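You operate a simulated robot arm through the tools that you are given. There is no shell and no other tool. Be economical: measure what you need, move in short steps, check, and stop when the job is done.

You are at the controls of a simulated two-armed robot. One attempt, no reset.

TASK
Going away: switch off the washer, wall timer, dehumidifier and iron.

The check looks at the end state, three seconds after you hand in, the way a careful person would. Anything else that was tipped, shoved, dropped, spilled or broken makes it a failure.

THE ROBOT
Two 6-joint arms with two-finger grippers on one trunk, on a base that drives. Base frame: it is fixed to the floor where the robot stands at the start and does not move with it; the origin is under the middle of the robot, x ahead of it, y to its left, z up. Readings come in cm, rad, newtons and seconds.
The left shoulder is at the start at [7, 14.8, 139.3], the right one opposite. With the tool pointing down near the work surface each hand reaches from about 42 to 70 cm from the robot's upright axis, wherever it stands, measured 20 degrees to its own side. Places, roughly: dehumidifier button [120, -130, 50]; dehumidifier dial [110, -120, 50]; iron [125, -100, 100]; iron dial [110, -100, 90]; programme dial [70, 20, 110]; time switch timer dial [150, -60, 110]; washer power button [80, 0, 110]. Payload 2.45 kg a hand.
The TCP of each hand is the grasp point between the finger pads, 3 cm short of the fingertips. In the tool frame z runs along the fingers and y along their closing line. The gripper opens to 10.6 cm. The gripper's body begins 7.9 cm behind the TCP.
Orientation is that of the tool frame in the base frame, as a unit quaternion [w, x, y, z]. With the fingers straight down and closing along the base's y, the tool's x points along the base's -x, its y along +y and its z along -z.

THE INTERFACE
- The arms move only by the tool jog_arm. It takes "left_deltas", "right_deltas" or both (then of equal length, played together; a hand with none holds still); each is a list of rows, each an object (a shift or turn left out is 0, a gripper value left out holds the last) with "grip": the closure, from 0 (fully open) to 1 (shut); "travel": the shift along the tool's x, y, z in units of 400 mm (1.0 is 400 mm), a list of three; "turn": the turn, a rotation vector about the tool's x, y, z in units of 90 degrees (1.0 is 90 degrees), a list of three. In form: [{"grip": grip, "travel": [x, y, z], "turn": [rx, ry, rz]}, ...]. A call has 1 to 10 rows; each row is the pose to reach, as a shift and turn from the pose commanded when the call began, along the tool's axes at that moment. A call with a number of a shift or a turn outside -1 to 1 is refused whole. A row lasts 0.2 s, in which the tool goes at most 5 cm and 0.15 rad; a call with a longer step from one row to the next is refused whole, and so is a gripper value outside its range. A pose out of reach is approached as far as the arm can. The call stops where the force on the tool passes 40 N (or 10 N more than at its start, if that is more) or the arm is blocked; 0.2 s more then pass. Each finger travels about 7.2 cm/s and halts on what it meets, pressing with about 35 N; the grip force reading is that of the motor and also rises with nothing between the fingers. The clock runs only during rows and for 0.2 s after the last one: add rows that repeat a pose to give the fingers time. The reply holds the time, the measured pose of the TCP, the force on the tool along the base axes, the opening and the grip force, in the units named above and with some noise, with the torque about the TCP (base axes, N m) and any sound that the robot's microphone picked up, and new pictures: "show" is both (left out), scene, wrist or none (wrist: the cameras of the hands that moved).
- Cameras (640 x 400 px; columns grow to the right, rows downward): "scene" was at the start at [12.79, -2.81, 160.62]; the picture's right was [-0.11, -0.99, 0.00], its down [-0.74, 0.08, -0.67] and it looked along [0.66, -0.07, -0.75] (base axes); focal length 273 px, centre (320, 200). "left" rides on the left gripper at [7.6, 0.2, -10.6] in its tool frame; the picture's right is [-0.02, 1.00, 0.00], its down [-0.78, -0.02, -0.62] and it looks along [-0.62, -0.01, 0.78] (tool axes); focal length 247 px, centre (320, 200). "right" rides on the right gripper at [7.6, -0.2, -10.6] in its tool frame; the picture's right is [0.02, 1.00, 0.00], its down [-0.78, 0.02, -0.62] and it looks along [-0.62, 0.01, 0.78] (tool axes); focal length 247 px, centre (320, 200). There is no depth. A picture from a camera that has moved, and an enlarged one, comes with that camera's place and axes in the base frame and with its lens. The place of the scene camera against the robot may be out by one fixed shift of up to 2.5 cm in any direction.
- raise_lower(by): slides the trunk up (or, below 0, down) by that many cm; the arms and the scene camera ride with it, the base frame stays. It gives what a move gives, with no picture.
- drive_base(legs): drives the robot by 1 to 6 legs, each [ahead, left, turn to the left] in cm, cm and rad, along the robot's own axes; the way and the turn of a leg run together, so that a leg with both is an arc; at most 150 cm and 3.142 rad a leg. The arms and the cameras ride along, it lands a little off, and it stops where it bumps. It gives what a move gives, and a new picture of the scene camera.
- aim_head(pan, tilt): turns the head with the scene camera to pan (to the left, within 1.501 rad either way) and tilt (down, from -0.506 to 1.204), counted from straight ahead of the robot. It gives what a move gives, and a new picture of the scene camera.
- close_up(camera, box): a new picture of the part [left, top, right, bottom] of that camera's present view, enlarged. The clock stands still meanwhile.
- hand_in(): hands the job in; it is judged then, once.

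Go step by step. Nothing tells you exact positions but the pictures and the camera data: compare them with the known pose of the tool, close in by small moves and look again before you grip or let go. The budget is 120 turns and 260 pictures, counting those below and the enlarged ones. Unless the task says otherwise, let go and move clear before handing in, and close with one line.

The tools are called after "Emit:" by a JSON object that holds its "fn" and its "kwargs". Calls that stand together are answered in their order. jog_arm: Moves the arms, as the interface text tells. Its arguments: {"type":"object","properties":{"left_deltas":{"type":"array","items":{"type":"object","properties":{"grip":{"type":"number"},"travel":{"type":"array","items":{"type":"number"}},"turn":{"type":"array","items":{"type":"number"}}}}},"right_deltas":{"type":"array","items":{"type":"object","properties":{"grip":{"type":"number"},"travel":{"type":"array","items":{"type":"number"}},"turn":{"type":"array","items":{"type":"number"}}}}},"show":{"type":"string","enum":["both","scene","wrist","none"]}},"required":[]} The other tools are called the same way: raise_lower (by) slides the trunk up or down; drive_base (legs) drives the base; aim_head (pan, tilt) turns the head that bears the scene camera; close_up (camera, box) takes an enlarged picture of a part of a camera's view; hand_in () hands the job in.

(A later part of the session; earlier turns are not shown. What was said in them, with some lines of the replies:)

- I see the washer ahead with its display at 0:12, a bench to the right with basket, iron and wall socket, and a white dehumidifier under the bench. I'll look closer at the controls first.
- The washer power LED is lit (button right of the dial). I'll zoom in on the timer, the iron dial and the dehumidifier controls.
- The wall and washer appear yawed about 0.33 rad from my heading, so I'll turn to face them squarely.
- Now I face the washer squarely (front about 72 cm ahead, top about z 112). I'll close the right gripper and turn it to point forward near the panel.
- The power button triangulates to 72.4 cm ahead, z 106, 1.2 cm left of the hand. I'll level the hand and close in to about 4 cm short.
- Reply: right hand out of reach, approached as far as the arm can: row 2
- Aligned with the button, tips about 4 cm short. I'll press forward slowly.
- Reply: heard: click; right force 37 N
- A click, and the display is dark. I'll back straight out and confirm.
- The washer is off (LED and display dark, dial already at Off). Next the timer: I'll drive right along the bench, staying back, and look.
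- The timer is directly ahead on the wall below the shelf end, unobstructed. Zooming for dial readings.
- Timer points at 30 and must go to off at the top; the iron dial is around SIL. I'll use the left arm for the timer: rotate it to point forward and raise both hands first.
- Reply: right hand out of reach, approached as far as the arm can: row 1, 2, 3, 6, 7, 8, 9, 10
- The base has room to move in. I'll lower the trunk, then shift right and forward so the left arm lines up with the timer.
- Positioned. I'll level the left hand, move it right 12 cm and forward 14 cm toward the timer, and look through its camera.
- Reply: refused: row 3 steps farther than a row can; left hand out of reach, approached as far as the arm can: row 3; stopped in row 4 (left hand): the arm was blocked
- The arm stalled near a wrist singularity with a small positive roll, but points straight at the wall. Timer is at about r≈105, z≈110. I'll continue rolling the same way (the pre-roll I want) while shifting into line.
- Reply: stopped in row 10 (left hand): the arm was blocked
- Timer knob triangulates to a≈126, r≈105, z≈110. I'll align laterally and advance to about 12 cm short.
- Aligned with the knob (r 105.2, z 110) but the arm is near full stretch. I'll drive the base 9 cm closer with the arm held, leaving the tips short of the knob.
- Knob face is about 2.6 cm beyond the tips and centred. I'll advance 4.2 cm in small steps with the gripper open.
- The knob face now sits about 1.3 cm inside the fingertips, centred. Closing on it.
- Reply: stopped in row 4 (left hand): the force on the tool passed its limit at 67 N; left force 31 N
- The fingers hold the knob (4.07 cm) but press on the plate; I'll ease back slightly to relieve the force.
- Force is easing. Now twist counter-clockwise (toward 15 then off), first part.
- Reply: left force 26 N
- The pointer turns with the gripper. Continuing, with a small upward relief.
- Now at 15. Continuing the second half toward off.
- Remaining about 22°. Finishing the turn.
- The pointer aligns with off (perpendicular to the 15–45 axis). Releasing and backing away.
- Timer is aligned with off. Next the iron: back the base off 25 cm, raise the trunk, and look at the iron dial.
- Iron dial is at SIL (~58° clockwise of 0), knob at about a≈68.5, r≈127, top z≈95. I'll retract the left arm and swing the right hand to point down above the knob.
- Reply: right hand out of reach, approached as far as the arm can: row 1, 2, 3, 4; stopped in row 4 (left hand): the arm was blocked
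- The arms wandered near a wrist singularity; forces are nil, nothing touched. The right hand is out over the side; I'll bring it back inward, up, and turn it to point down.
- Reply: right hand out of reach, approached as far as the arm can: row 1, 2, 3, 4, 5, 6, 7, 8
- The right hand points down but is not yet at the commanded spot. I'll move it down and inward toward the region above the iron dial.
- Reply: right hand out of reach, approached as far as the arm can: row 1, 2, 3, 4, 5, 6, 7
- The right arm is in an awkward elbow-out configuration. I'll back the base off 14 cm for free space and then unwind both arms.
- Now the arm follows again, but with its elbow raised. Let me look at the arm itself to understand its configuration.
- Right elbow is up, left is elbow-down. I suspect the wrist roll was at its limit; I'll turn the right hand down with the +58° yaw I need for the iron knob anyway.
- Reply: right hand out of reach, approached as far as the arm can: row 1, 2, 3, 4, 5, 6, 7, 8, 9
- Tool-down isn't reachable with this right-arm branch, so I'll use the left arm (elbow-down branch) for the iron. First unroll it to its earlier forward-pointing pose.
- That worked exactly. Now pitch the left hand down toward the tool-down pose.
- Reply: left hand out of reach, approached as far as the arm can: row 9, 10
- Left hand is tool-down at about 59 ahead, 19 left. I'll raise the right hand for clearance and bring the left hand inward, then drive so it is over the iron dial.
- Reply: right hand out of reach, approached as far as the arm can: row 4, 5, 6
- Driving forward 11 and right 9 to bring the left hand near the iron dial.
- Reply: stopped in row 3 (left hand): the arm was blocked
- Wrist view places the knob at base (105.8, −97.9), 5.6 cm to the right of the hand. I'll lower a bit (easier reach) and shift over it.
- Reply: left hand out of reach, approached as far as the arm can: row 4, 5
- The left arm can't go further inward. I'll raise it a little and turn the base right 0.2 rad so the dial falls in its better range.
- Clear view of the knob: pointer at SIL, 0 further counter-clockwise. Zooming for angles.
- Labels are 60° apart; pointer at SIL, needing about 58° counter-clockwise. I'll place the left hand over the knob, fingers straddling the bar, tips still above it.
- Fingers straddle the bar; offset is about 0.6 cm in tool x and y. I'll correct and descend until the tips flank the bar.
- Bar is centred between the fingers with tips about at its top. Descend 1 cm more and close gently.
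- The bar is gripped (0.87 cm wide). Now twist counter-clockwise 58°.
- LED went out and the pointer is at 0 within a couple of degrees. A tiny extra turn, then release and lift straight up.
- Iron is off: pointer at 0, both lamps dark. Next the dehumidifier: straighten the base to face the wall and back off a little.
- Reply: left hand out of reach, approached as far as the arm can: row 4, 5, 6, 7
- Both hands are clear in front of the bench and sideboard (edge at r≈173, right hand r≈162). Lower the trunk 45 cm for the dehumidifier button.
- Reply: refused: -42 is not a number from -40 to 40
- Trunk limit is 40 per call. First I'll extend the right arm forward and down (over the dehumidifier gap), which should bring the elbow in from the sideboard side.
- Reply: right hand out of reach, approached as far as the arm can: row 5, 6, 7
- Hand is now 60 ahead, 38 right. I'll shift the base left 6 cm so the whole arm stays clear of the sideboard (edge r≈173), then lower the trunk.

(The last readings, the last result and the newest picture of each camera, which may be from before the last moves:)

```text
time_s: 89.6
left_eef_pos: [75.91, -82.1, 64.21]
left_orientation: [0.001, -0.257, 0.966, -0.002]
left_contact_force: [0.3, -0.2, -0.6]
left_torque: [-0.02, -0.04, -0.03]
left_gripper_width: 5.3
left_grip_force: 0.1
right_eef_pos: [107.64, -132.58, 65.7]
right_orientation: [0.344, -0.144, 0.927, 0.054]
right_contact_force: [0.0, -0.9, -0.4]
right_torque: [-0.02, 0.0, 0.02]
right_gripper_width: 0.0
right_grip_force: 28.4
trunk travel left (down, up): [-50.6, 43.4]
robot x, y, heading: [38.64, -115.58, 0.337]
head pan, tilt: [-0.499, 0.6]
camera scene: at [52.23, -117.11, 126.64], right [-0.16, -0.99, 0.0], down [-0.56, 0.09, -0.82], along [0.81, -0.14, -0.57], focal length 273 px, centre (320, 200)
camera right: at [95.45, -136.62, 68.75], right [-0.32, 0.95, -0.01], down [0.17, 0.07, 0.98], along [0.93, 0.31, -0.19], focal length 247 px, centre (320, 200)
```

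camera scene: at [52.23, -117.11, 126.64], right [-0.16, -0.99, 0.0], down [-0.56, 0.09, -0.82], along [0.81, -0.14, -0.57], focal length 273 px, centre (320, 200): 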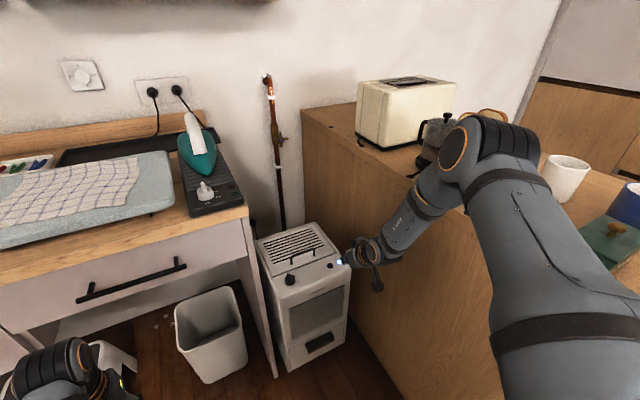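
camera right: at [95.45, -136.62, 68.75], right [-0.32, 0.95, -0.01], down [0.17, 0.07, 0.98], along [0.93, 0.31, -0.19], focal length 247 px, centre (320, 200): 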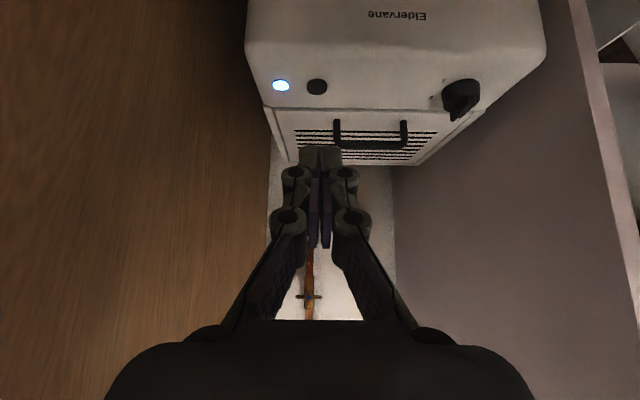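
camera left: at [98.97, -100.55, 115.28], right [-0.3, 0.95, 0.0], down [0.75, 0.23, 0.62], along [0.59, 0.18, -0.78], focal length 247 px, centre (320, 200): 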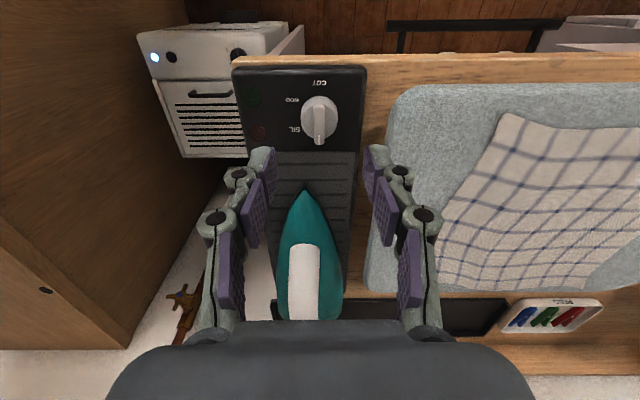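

The button lies directly in line with the fingers, at about (117.3, −129.7, 52.5). I'll drive 6 cm forward and lower the trunk 8.5 cm to hover just above it.

Emit:
{"fn": "drive_base", "kwargs": {"legs": [[6.2, 0, 0]]}}

Emit:
{"fn": "raise_lower", "kwargs": {"by": -8}}

Emit:
{"fn": "jog_arm", "kwargs": {"right_deltas": [{"travel": [0, 0, 0]}]}}

Emit:
{"fn": "close_up", "kwargs": {"camera": "right", "box": [220, 60, 420, 185]}}

```text
time_s: 90.5
left_eef_pos: [81.77, -80.1, 64.09]
left_orientation: [0.001, -0.257, 0.966, -0.002]
left_contact_force: [-0.4, 1.3, -0.6]
left_torque: [0.02, 0.03, 0.0]
left_gripper_width: 5.3
left_grip_force: 0.2
right_eef_pos: [113.32, -130.58, 65.59]
right_orientation: [0.343, -0.144, 0.927, 0.054]
right_contact_force: [0.4, 0.5, -1.2]
right_torque: [0.02, 0.01, 0.03]
right_gripper_width: 0.02
right_grip_force: 28.5
trunk travel left (down, up): [-50.6, 43.4]
robot x, y, heading: [44.38, -113.02, 0.339]
head pan, tilt: [-0.499, 0.6]
camera scene: at [58.18, -115.03, 126.61], right [-0.16, -0.99, 0.0], down [-0.56, 0.09, -0.82], along [0.81, -0.14, -0.57], focal length 273 px, centre (320, 200)
```

scene: 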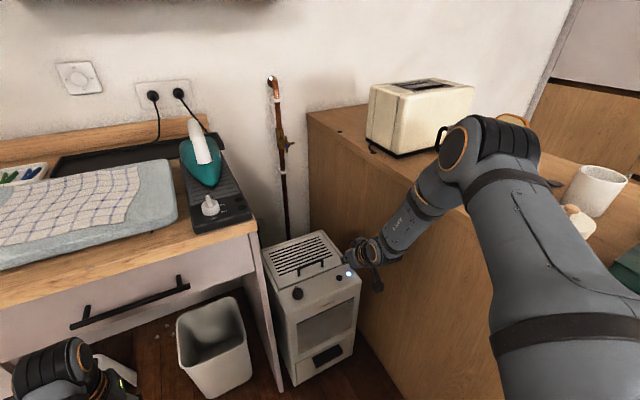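

```text
time_s: 91.7
left_eef_pos: [81.63, -80.14, 56.28]
left_orientation: [0.002, -0.257, 0.966, -0.001]
left_contact_force: [-0.6, 0.0, 0.1]
left_torque: [0.01, -0.02, 0.04]
left_gripper_width: 5.28
left_grip_force: 0.0
right_eef_pos: [113.3, -130.45, 57.67]
right_orientation: [0.344, -0.144, 0.926, 0.055]
right_contact_force: [-0.4, -0.6, -0.2]
right_torque: [-0.01, -0.04, -0.01]
right_gripper_width: 0.0
right_grip_force: 28.6
trunk travel left (down, up): [-42.6, 51.4]
robot x, y, heading: [44.63, -113.14, 0.336]
head pan, tilt: [-0.499, 0.6]
```

```text
time_s: 92.1
left_eef_pos: [81.74, -80.12, 56.26]
left_orientation: [0.001, -0.257, 0.966, -0.001]
left_contact_force: [-0.2, 0.0, 0.1]
left_torque: [0.02, 0.02, 0.01]
left_gripper_width: 5.33
left_grip_force: 0.0
right_eef_pos: [113.38, -130.63, 57.67]
right_orientation: [0.343, -0.144, 0.927, 0.054]
right_contact_force: [0.0, 0.5, -0.9]
right_torque: [-0.02, 0.01, 0.03]
right_gripper_width: 0.02
right_grip_force: 29.1
trunk travel left (down, up): [-42.6, 51.4]
robot x, y, heading: [44.85, -113.36, 0.335]
head pan, tilt: [-0.499, 0.6]
camera scene: at [58.0, -115.09, 118.64], right [-0.16, -0.99, 0.0], down [-0.56, 0.09, -0.82], along [0.81, -0.14, -0.57], focal length 273 px, centre (320, 200)
camera right: at [101.23, -134.61, 60.75], right [-0.32, 0.95, -0.01], down [0.17, 0.07, 0.98], along [0.93, 0.31, -0.19], focal length 247 px, centre (320, 200)
```

scene: 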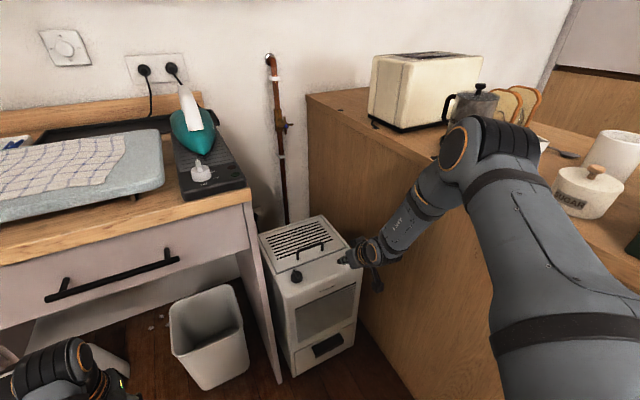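
right: 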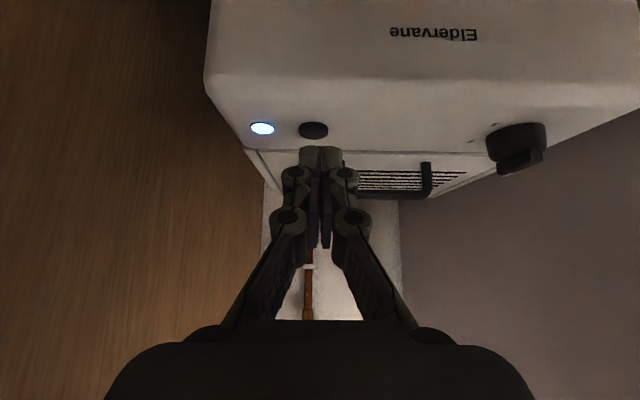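

```text
3.20 times, centred on (320, 122) of right
camera zoom: at [101.23, -134.61, 60.75], right [-0.32, 0.95, -0.01], down [0.17, 0.07, 0.98], along [0.93, 0.31, -0.19], focal length 790 px, centre (320, 448)
```

zoom: 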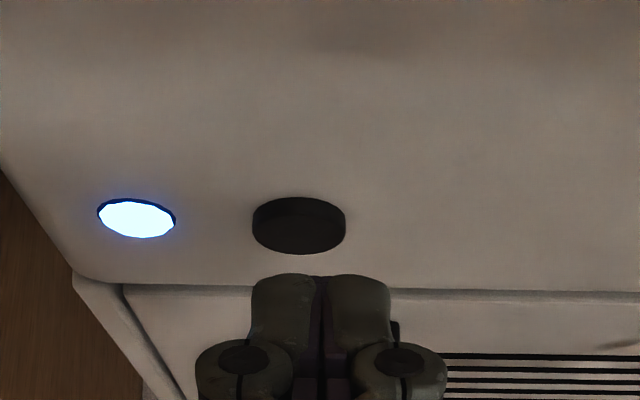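

Button refined to (118, −129.6, 52), straight along the finger axis 4.4 cm ahead, 0.5 cm right. Pressing slowly along the tool axis.

Emit:
{"fn": "jog_arm", "kwargs": {"right_deltas": [{"grip": 1, "travel": [0, -0.012, 0.03]}, {"grip": 1, "travel": [0, -0.012, 0.06]}, {"grip": 1, "travel": [0, -0.012, 0.085]}, {"grip": 1, "travel": [0, -0.012, 0.1]}, {"grip": 1, "travel": [0, -0.012, 0.11]}, {"grip": 1, "travel": [0, -0.012, 0.12]}, {"grip": 1, "travel": [0, -0.012, 0.13]}]}}

```text
time_s: 93.7
left_eef_pos: [81.72, -80.21, 56.21]
left_orientation: [0.001, -0.257, 0.966, -0.002]
left_contact_force: [0.7, 0.2, -0.9]
left_torque: [0.0, -0.04, 0.03]
left_gripper_width: 5.32
left_grip_force: 0.0
right_eef_pos: [113.31, -130.49, 57.57]
right_orientation: [0.344, -0.144, 0.926, 0.054]
right_contact_force: [0.5, 0.4, 0.4]
right_torque: [0.03, -0.01, -0.01]
right_gripper_width: 0.0
right_grip_force: 29.0
right hand out of reach, approached as far as the arm can: row 1, 2, 3, 4, 5, 6, 7
trunk travel left (down, up): [-42.6, 51.4]
robot x, y, heading: [44.73, -113.57, 0.339]
head pan, tilt: [-0.499, 0.6]
camera scene: at [58.01, -115.09, 118.63], right [-0.16, -0.99, 0.0], down [-0.56, 0.09, -0.82], along [0.81, -0.14, -0.57], focal length 273 px, centre (320, 200)
camera right: at [101.23, -134.61, 60.75], right [-0.32, 0.95, -0.01], down [0.17, 0.07, 0.98], along [0.93, 0.31, -0.19], focal length 247 px, centre (320, 200)
```

scene: 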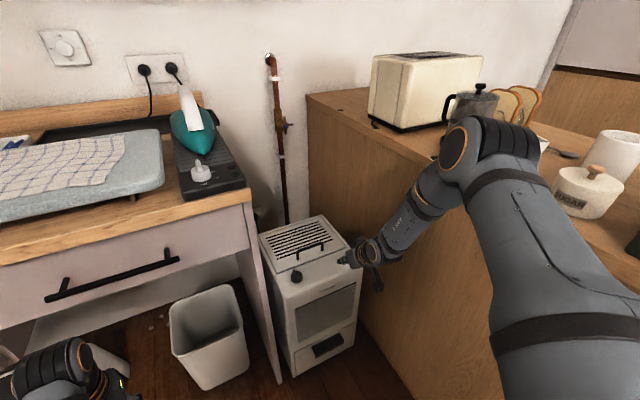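
right: 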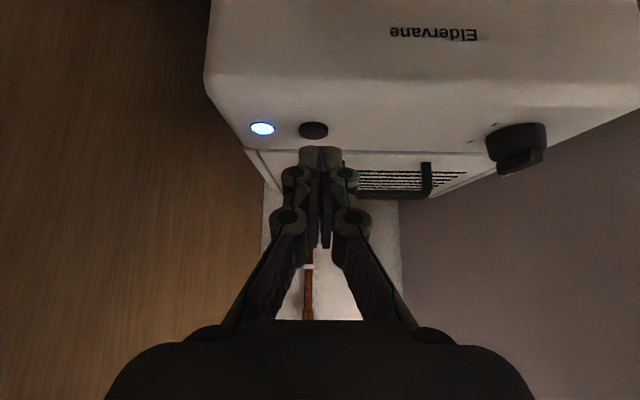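

The arm is at a joint limit here, so I'll use base and trunk: forward 2.7 cm, then lower in small steps while watching force.

Emit:
{"fn": "drive_base", "kwargs": {"legs": [[2.7, -0.5, 0]]}}

Emit:
{"fn": "raise_lower", "kwargs": {"by": -2}}

Emit:
{"fn": "close_up", "kwargs": {"camera": "right", "box": [220, 90, 420, 215]}}

```text
time_s: 94.5
left_eef_pos: [84.47, -79.74, 56.03]
left_orientation: [0.0, -0.257, 0.966, -0.002]
left_contact_force: [0.9, 0.4, -0.4]
left_torque: [-0.01, 0.0, 0.0]
left_gripper_width: 5.31
left_grip_force: 0.1
right_eef_pos: [116.2, -130.03, 57.67]
right_orientation: [0.343, -0.144, 0.927, 0.055]
right_contact_force: [0.0, -0.2, -0.4]
right_torque: [-0.04, -0.03, 0.02]
right_gripper_width: 0.01
right_grip_force: 28.5
trunk travel left (down, up): [-42.6, 51.4]
robot x, y, heading: [47.19, -112.64, 0.34]
head pan, tilt: [-0.499, 0.6]
camera scene: at [60.88, -114.65, 118.61], right [-0.16, -0.99, 0.0], down [-0.56, 0.09, -0.82], along [0.81, -0.14, -0.57], focal length 273 px, centre (320, 200)
```

scene: 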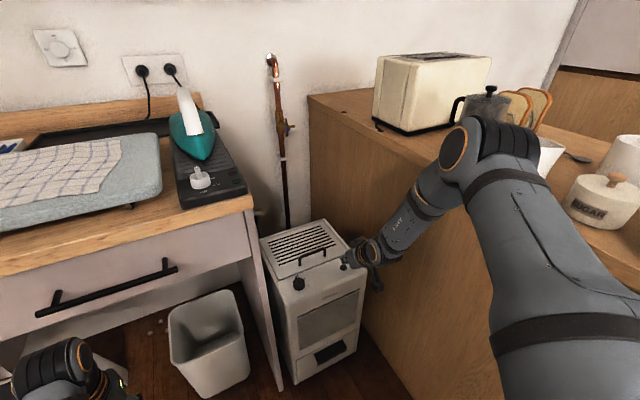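

```text
time_s: 95.2
left_eef_pos: [84.4, -79.84, 54.29]
left_orientation: [0.002, -0.258, 0.966, -0.001]
left_contact_force: [0.3, -0.3, 0.1]
left_torque: [-0.04, -0.02, -0.05]
left_gripper_width: 5.28
left_grip_force: 0.2
right_eef_pos: [115.98, -130.12, 55.76]
right_orientation: [0.345, -0.144, 0.926, 0.055]
right_contact_force: [0.7, -0.3, -0.4]
right_torque: [-0.02, 0.02, -0.02]
right_gripper_width: 0.02
right_grip_force: 28.3
trunk travel left (down, up): [-40.6, 53.4]
robot x, y, heading: [47.45, -112.81, 0.334]
head pan, tilt: [-0.499, 0.6]
```

```text
3.20 times, centred on (320, 152) of right
camera zoom: at [103.91, -134.2, 58.78], right [-0.32, 0.95, -0.01], down [0.17, 0.07, 0.98], along [0.93, 0.31, -0.19], focal length 790 px, centre (320, 352)
```

zoom: 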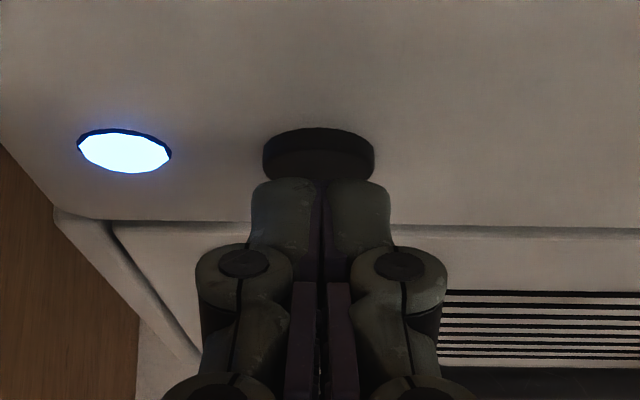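

Tips are just above the button. Lowering 1.2 cm more.

Emit:
{"fn": "raise_lower", "kwargs": {"by": -1.2}}

Emit:
{"fn": "close_up", "kwargs": {"camera": "right", "box": [220, 90, 420, 215]}}

```text
time_s: 95.8
left_eef_pos: [84.38, -79.69, 52.96]
left_orientation: [0.002, -0.257, 0.966, -0.002]
left_contact_force: [0.4, -0.5, 0.3]
left_torque: [-0.03, 0.01, 0.02]
left_gripper_width: 5.27
left_grip_force: 0.0
right_eef_pos: [115.99, -130.23, 54.82]
right_orientation: [0.347, -0.143, 0.925, 0.054]
right_contact_force: [-1.8, -1.5, 16.1]
right_torque: [-0.01, -0.1, -0.03]
right_gripper_width: 0.6
right_grip_force: 28.3
trunk travel left (down, up): [-39.4, 54.6]
robot x, y, heading: [46.86, -112.92, 0.334]
head pan, tilt: [-0.499, 0.6]
heard: click
```

```text
3.20 times, centred on (320, 152) of right
camera zoom: at [103.94, -134.18, 57.82], right [-0.32, 0.95, -0.01], down [0.17, 0.07, 0.98], along [0.93, 0.31, -0.18], focal length 790 px, centre (320, 352)
```

zoom: 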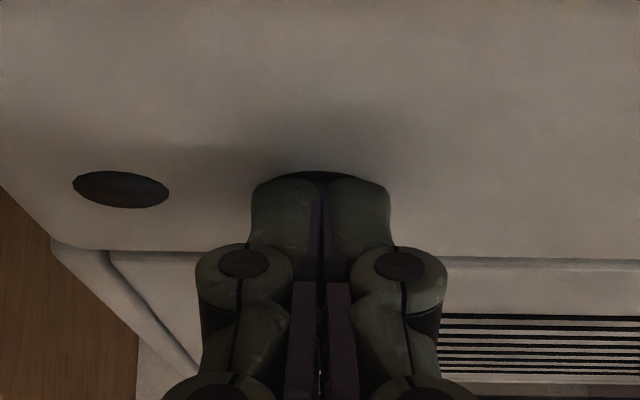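

Click, and the LED is dark. Raise off the button, then back away and check everything.

Emit:
{"fn": "raise_lower", "kwargs": {"by": 10}}

Emit:
{"fn": "drive_base", "kwargs": {"legs": [[-14, 0, 0]]}}

Emit:
{"fn": "raise_lower", "kwargs": {"by": 38}}

Emit:
{"fn": "aim_head", "kwargs": {"pan": -0.25, "tilt": 0.7}}

```text
time_s: 97.1
left_eef_pos: [84.36, -79.75, 62.95]
left_orientation: [0.0, -0.257, 0.966, -0.001]
left_contact_force: [0.1, -0.4, 0.3]
left_torque: [0.03, -0.01, 0.01]
left_gripper_width: 5.29
left_grip_force: 0.1
right_eef_pos: [116.03, -130.24, 64.34]
right_orientation: [0.343, -0.144, 0.927, 0.054]
right_contact_force: [-1.2, -0.1, 0.0]
right_torque: [0.03, -0.01, 0.0]
right_gripper_width: 0.02
right_grip_force: 28.8
trunk travel left (down, up): [-49.4, 44.6]
robot x, y, heading: [47.29, -112.66, 0.334]
head pan, tilt: [-0.499, 0.6]
```

```text
time_s: 98.5
left_eef_pos: [71.11, -84.3, 62.94]
left_orientation: [0.001, -0.257, 0.966, -0.001]
left_contact_force: [-0.4, -0.2, 0.3]
left_torque: [-0.01, -0.04, 0.02]
left_gripper_width: 5.31
left_grip_force: 0.1
right_eef_pos: [102.72, -134.82, 64.55]
right_orientation: [0.343, -0.143, 0.927, 0.055]
right_contact_force: [-0.2, -0.2, 0.2]
right_torque: [0.03, 0.0, 0.0]
right_gripper_width: 0.0
right_grip_force: 28.6
trunk travel left (down, up): [-49.4, 44.6]
robot x, y, heading: [34.24, -117.38, 0.336]
head pan, tilt: [-0.499, 0.6]
camera scene: at [47.45, -119.3, 125.45], right [-0.16, -0.99, 0.0], down [-0.56, 0.09, -0.83], along [0.81, -0.14, -0.56], focal length 273 px, centre (320, 200)
```

scene: 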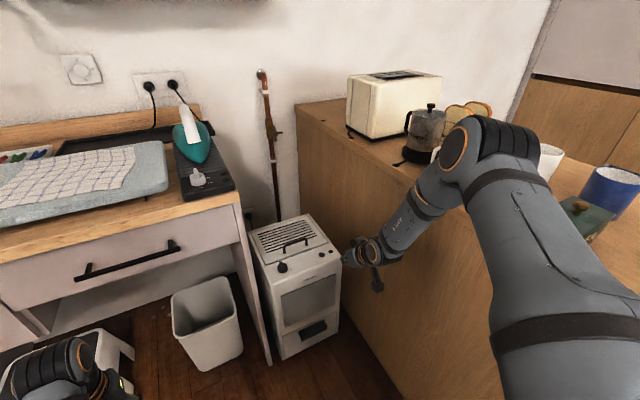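

```text
time_s: 102.1
left_eef_pos: [71.28, -84.35, 100.95]
left_orientation: [0.002, -0.257, 0.966, -0.001]
left_contact_force: [0.0, -0.4, 0.3]
left_torque: [-0.02, 0.02, -0.01]
left_gripper_width: 5.27
left_grip_force: 0.1
right_eef_pos: [102.89, -134.84, 102.51]
right_orientation: [0.344, -0.143, 0.926, 0.053]
right_contact_force: [-0.4, -0.2, -0.2]
right_torque: [0.03, -0.03, -0.06]
right_gripper_width: 0.0
right_grip_force: 28.3
trunk travel left (down, up): [-87.4, 6.6]
robot x, y, heading: [33.81, -117.65, 0.335]
head pan, tilt: [-0.499, 0.6]
```

```text
time_s: 102.9
left_eef_pos: [71.3, -84.26, 101.0]
left_orientation: [0.001, -0.258, 0.966, -0.001]
left_contact_force: [-0.2, -0.4, 0.1]
left_torque: [-0.02, 0.01, 0.03]
left_gripper_width: 5.31
left_grip_force: 0.0
right_eef_pos: [102.87, -134.85, 102.41]
right_orientation: [0.344, -0.143, 0.926, 0.054]
right_contact_force: [-1.1, 0.1, -0.4]
right_torque: [0.01, 0.0, -0.02]
right_gripper_width: 0.0
right_grip_force: 28.1
trunk travel left (down, up): [-87.4, 6.6]
robot x, y, heading: [34.39, -117.8, 0.331]
head pan, tilt: [-0.25, 0.7]
camera scene: at [47.33, -117.09, 162.57], right [0.08, -1.0, 0.0], down [-0.64, -0.05, -0.77], along [0.76, 0.06, -0.64], focal length 273 px, centre (320, 200)
```

scene: 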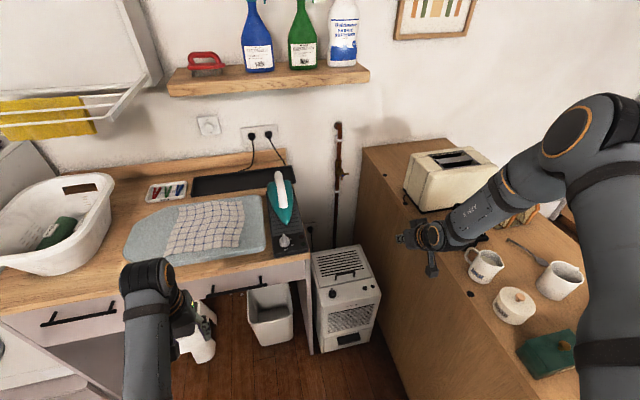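

Emit:
{"fn": "close_up", "kwargs": {"camera": "scene", "box": [308, 255, 388, 305]}}

Emit:
{"fn": "close_up", "kwargs": {"camera": "scene", "box": [188, 110, 228, 135]}}

Emit:
{"fn": "close_up", "kwargs": {"camera": "scene", "box": [260, 225, 324, 265]}}

Emit:
{"fn": "aim_head", "kwargs": {"pan": 0.8, "tilt": 0.5}}

```text
8.00 times, centred on (348, 280) of scene
camera zoom: at [47.33, -117.09, 162.57], right [0.08, -1.0, 0.0], down [-0.64, -0.05, -0.77], along [0.76, 0.06, -0.64], focal length 2183 px, centre (96, -440)
```

zoom: 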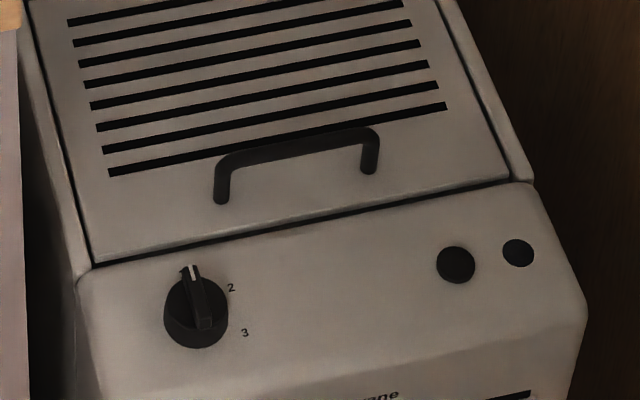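

```text
16.00 times, centred on (208, 122) of scene
camera zoom: at [47.33, -117.09, 162.57], right [0.08, -1.0, 0.0], down [-0.64, -0.05, -0.77], along [0.76, 0.06, -0.64], focal length 4367 px, centre (2112, 1440)
```

zoom: 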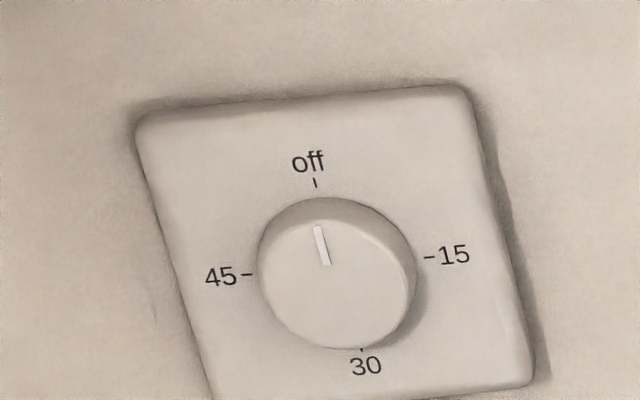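

```text
10.00 times, centred on (292, 245) of scene
camera zoom: at [47.33, -117.09, 162.57], right [0.08, -1.0, 0.0], down [-0.64, -0.05, -0.77], along [0.76, 0.06, -0.64], focal length 2729 px, centre (600, -250)
```

zoom: 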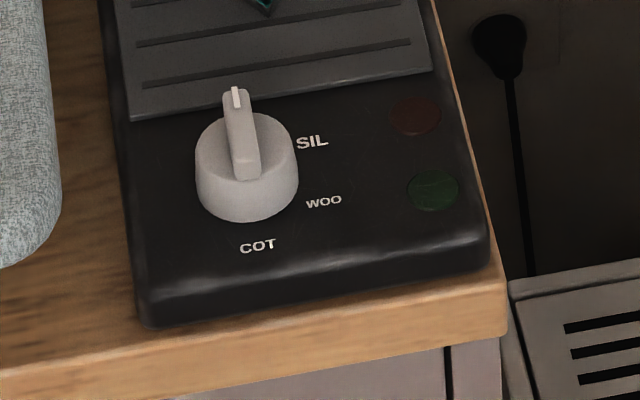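

```text
time_s: 104.2
left_eef_pos: [71.33, -84.32, 100.9]
left_orientation: [0.001, -0.257, 0.966, -0.001]
left_contact_force: [-1.0, 0.5, 0.4]
left_torque: [0.01, -0.02, 0.0]
left_gripper_width: 5.3
left_grip_force: 0.1
right_eef_pos: [102.97, -134.81, 102.44]
right_orientation: [0.344, -0.143, 0.927, 0.054]
right_contact_force: [-0.3, 0.1, -0.2]
right_torque: [0.03, -0.01, 0.01]
right_gripper_width: 0.01
right_grip_force: 28.5
trunk travel left (down, up): [-87.4, 6.6]
robot x, y, heading: [34.07, -117.13, 0.335]
head pan, tilt: [0.799, 0.499]
camera scene: at [42.72, -109.56, 164.34], right [0.91, -0.42, 0.0], down [-0.2, -0.43, -0.88], along [0.37, 0.8, -0.48], focal length 273 px, centre (320, 200)
```

scene: 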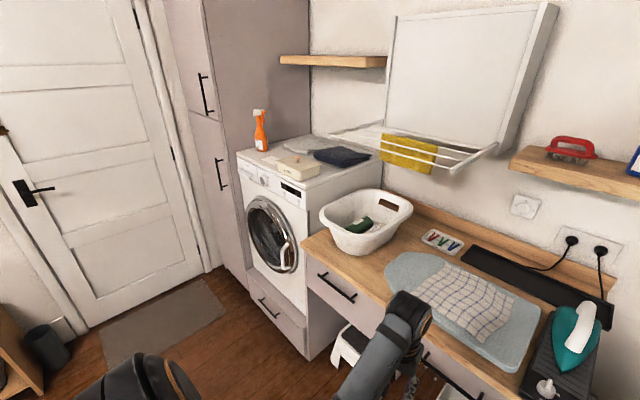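

The washer display, both iron lamps and the dehumidifier LED are dark. The timer points at off, and nothing has been moved out of place. Both hands are clear, so I'm handing in.

Emit:
{"fn": "hand_in", "kwargs": {}}

```text
The job is handed in.
```

The washer, wall timer, dehumidifier and iron are all switched off, and the job is handed in.
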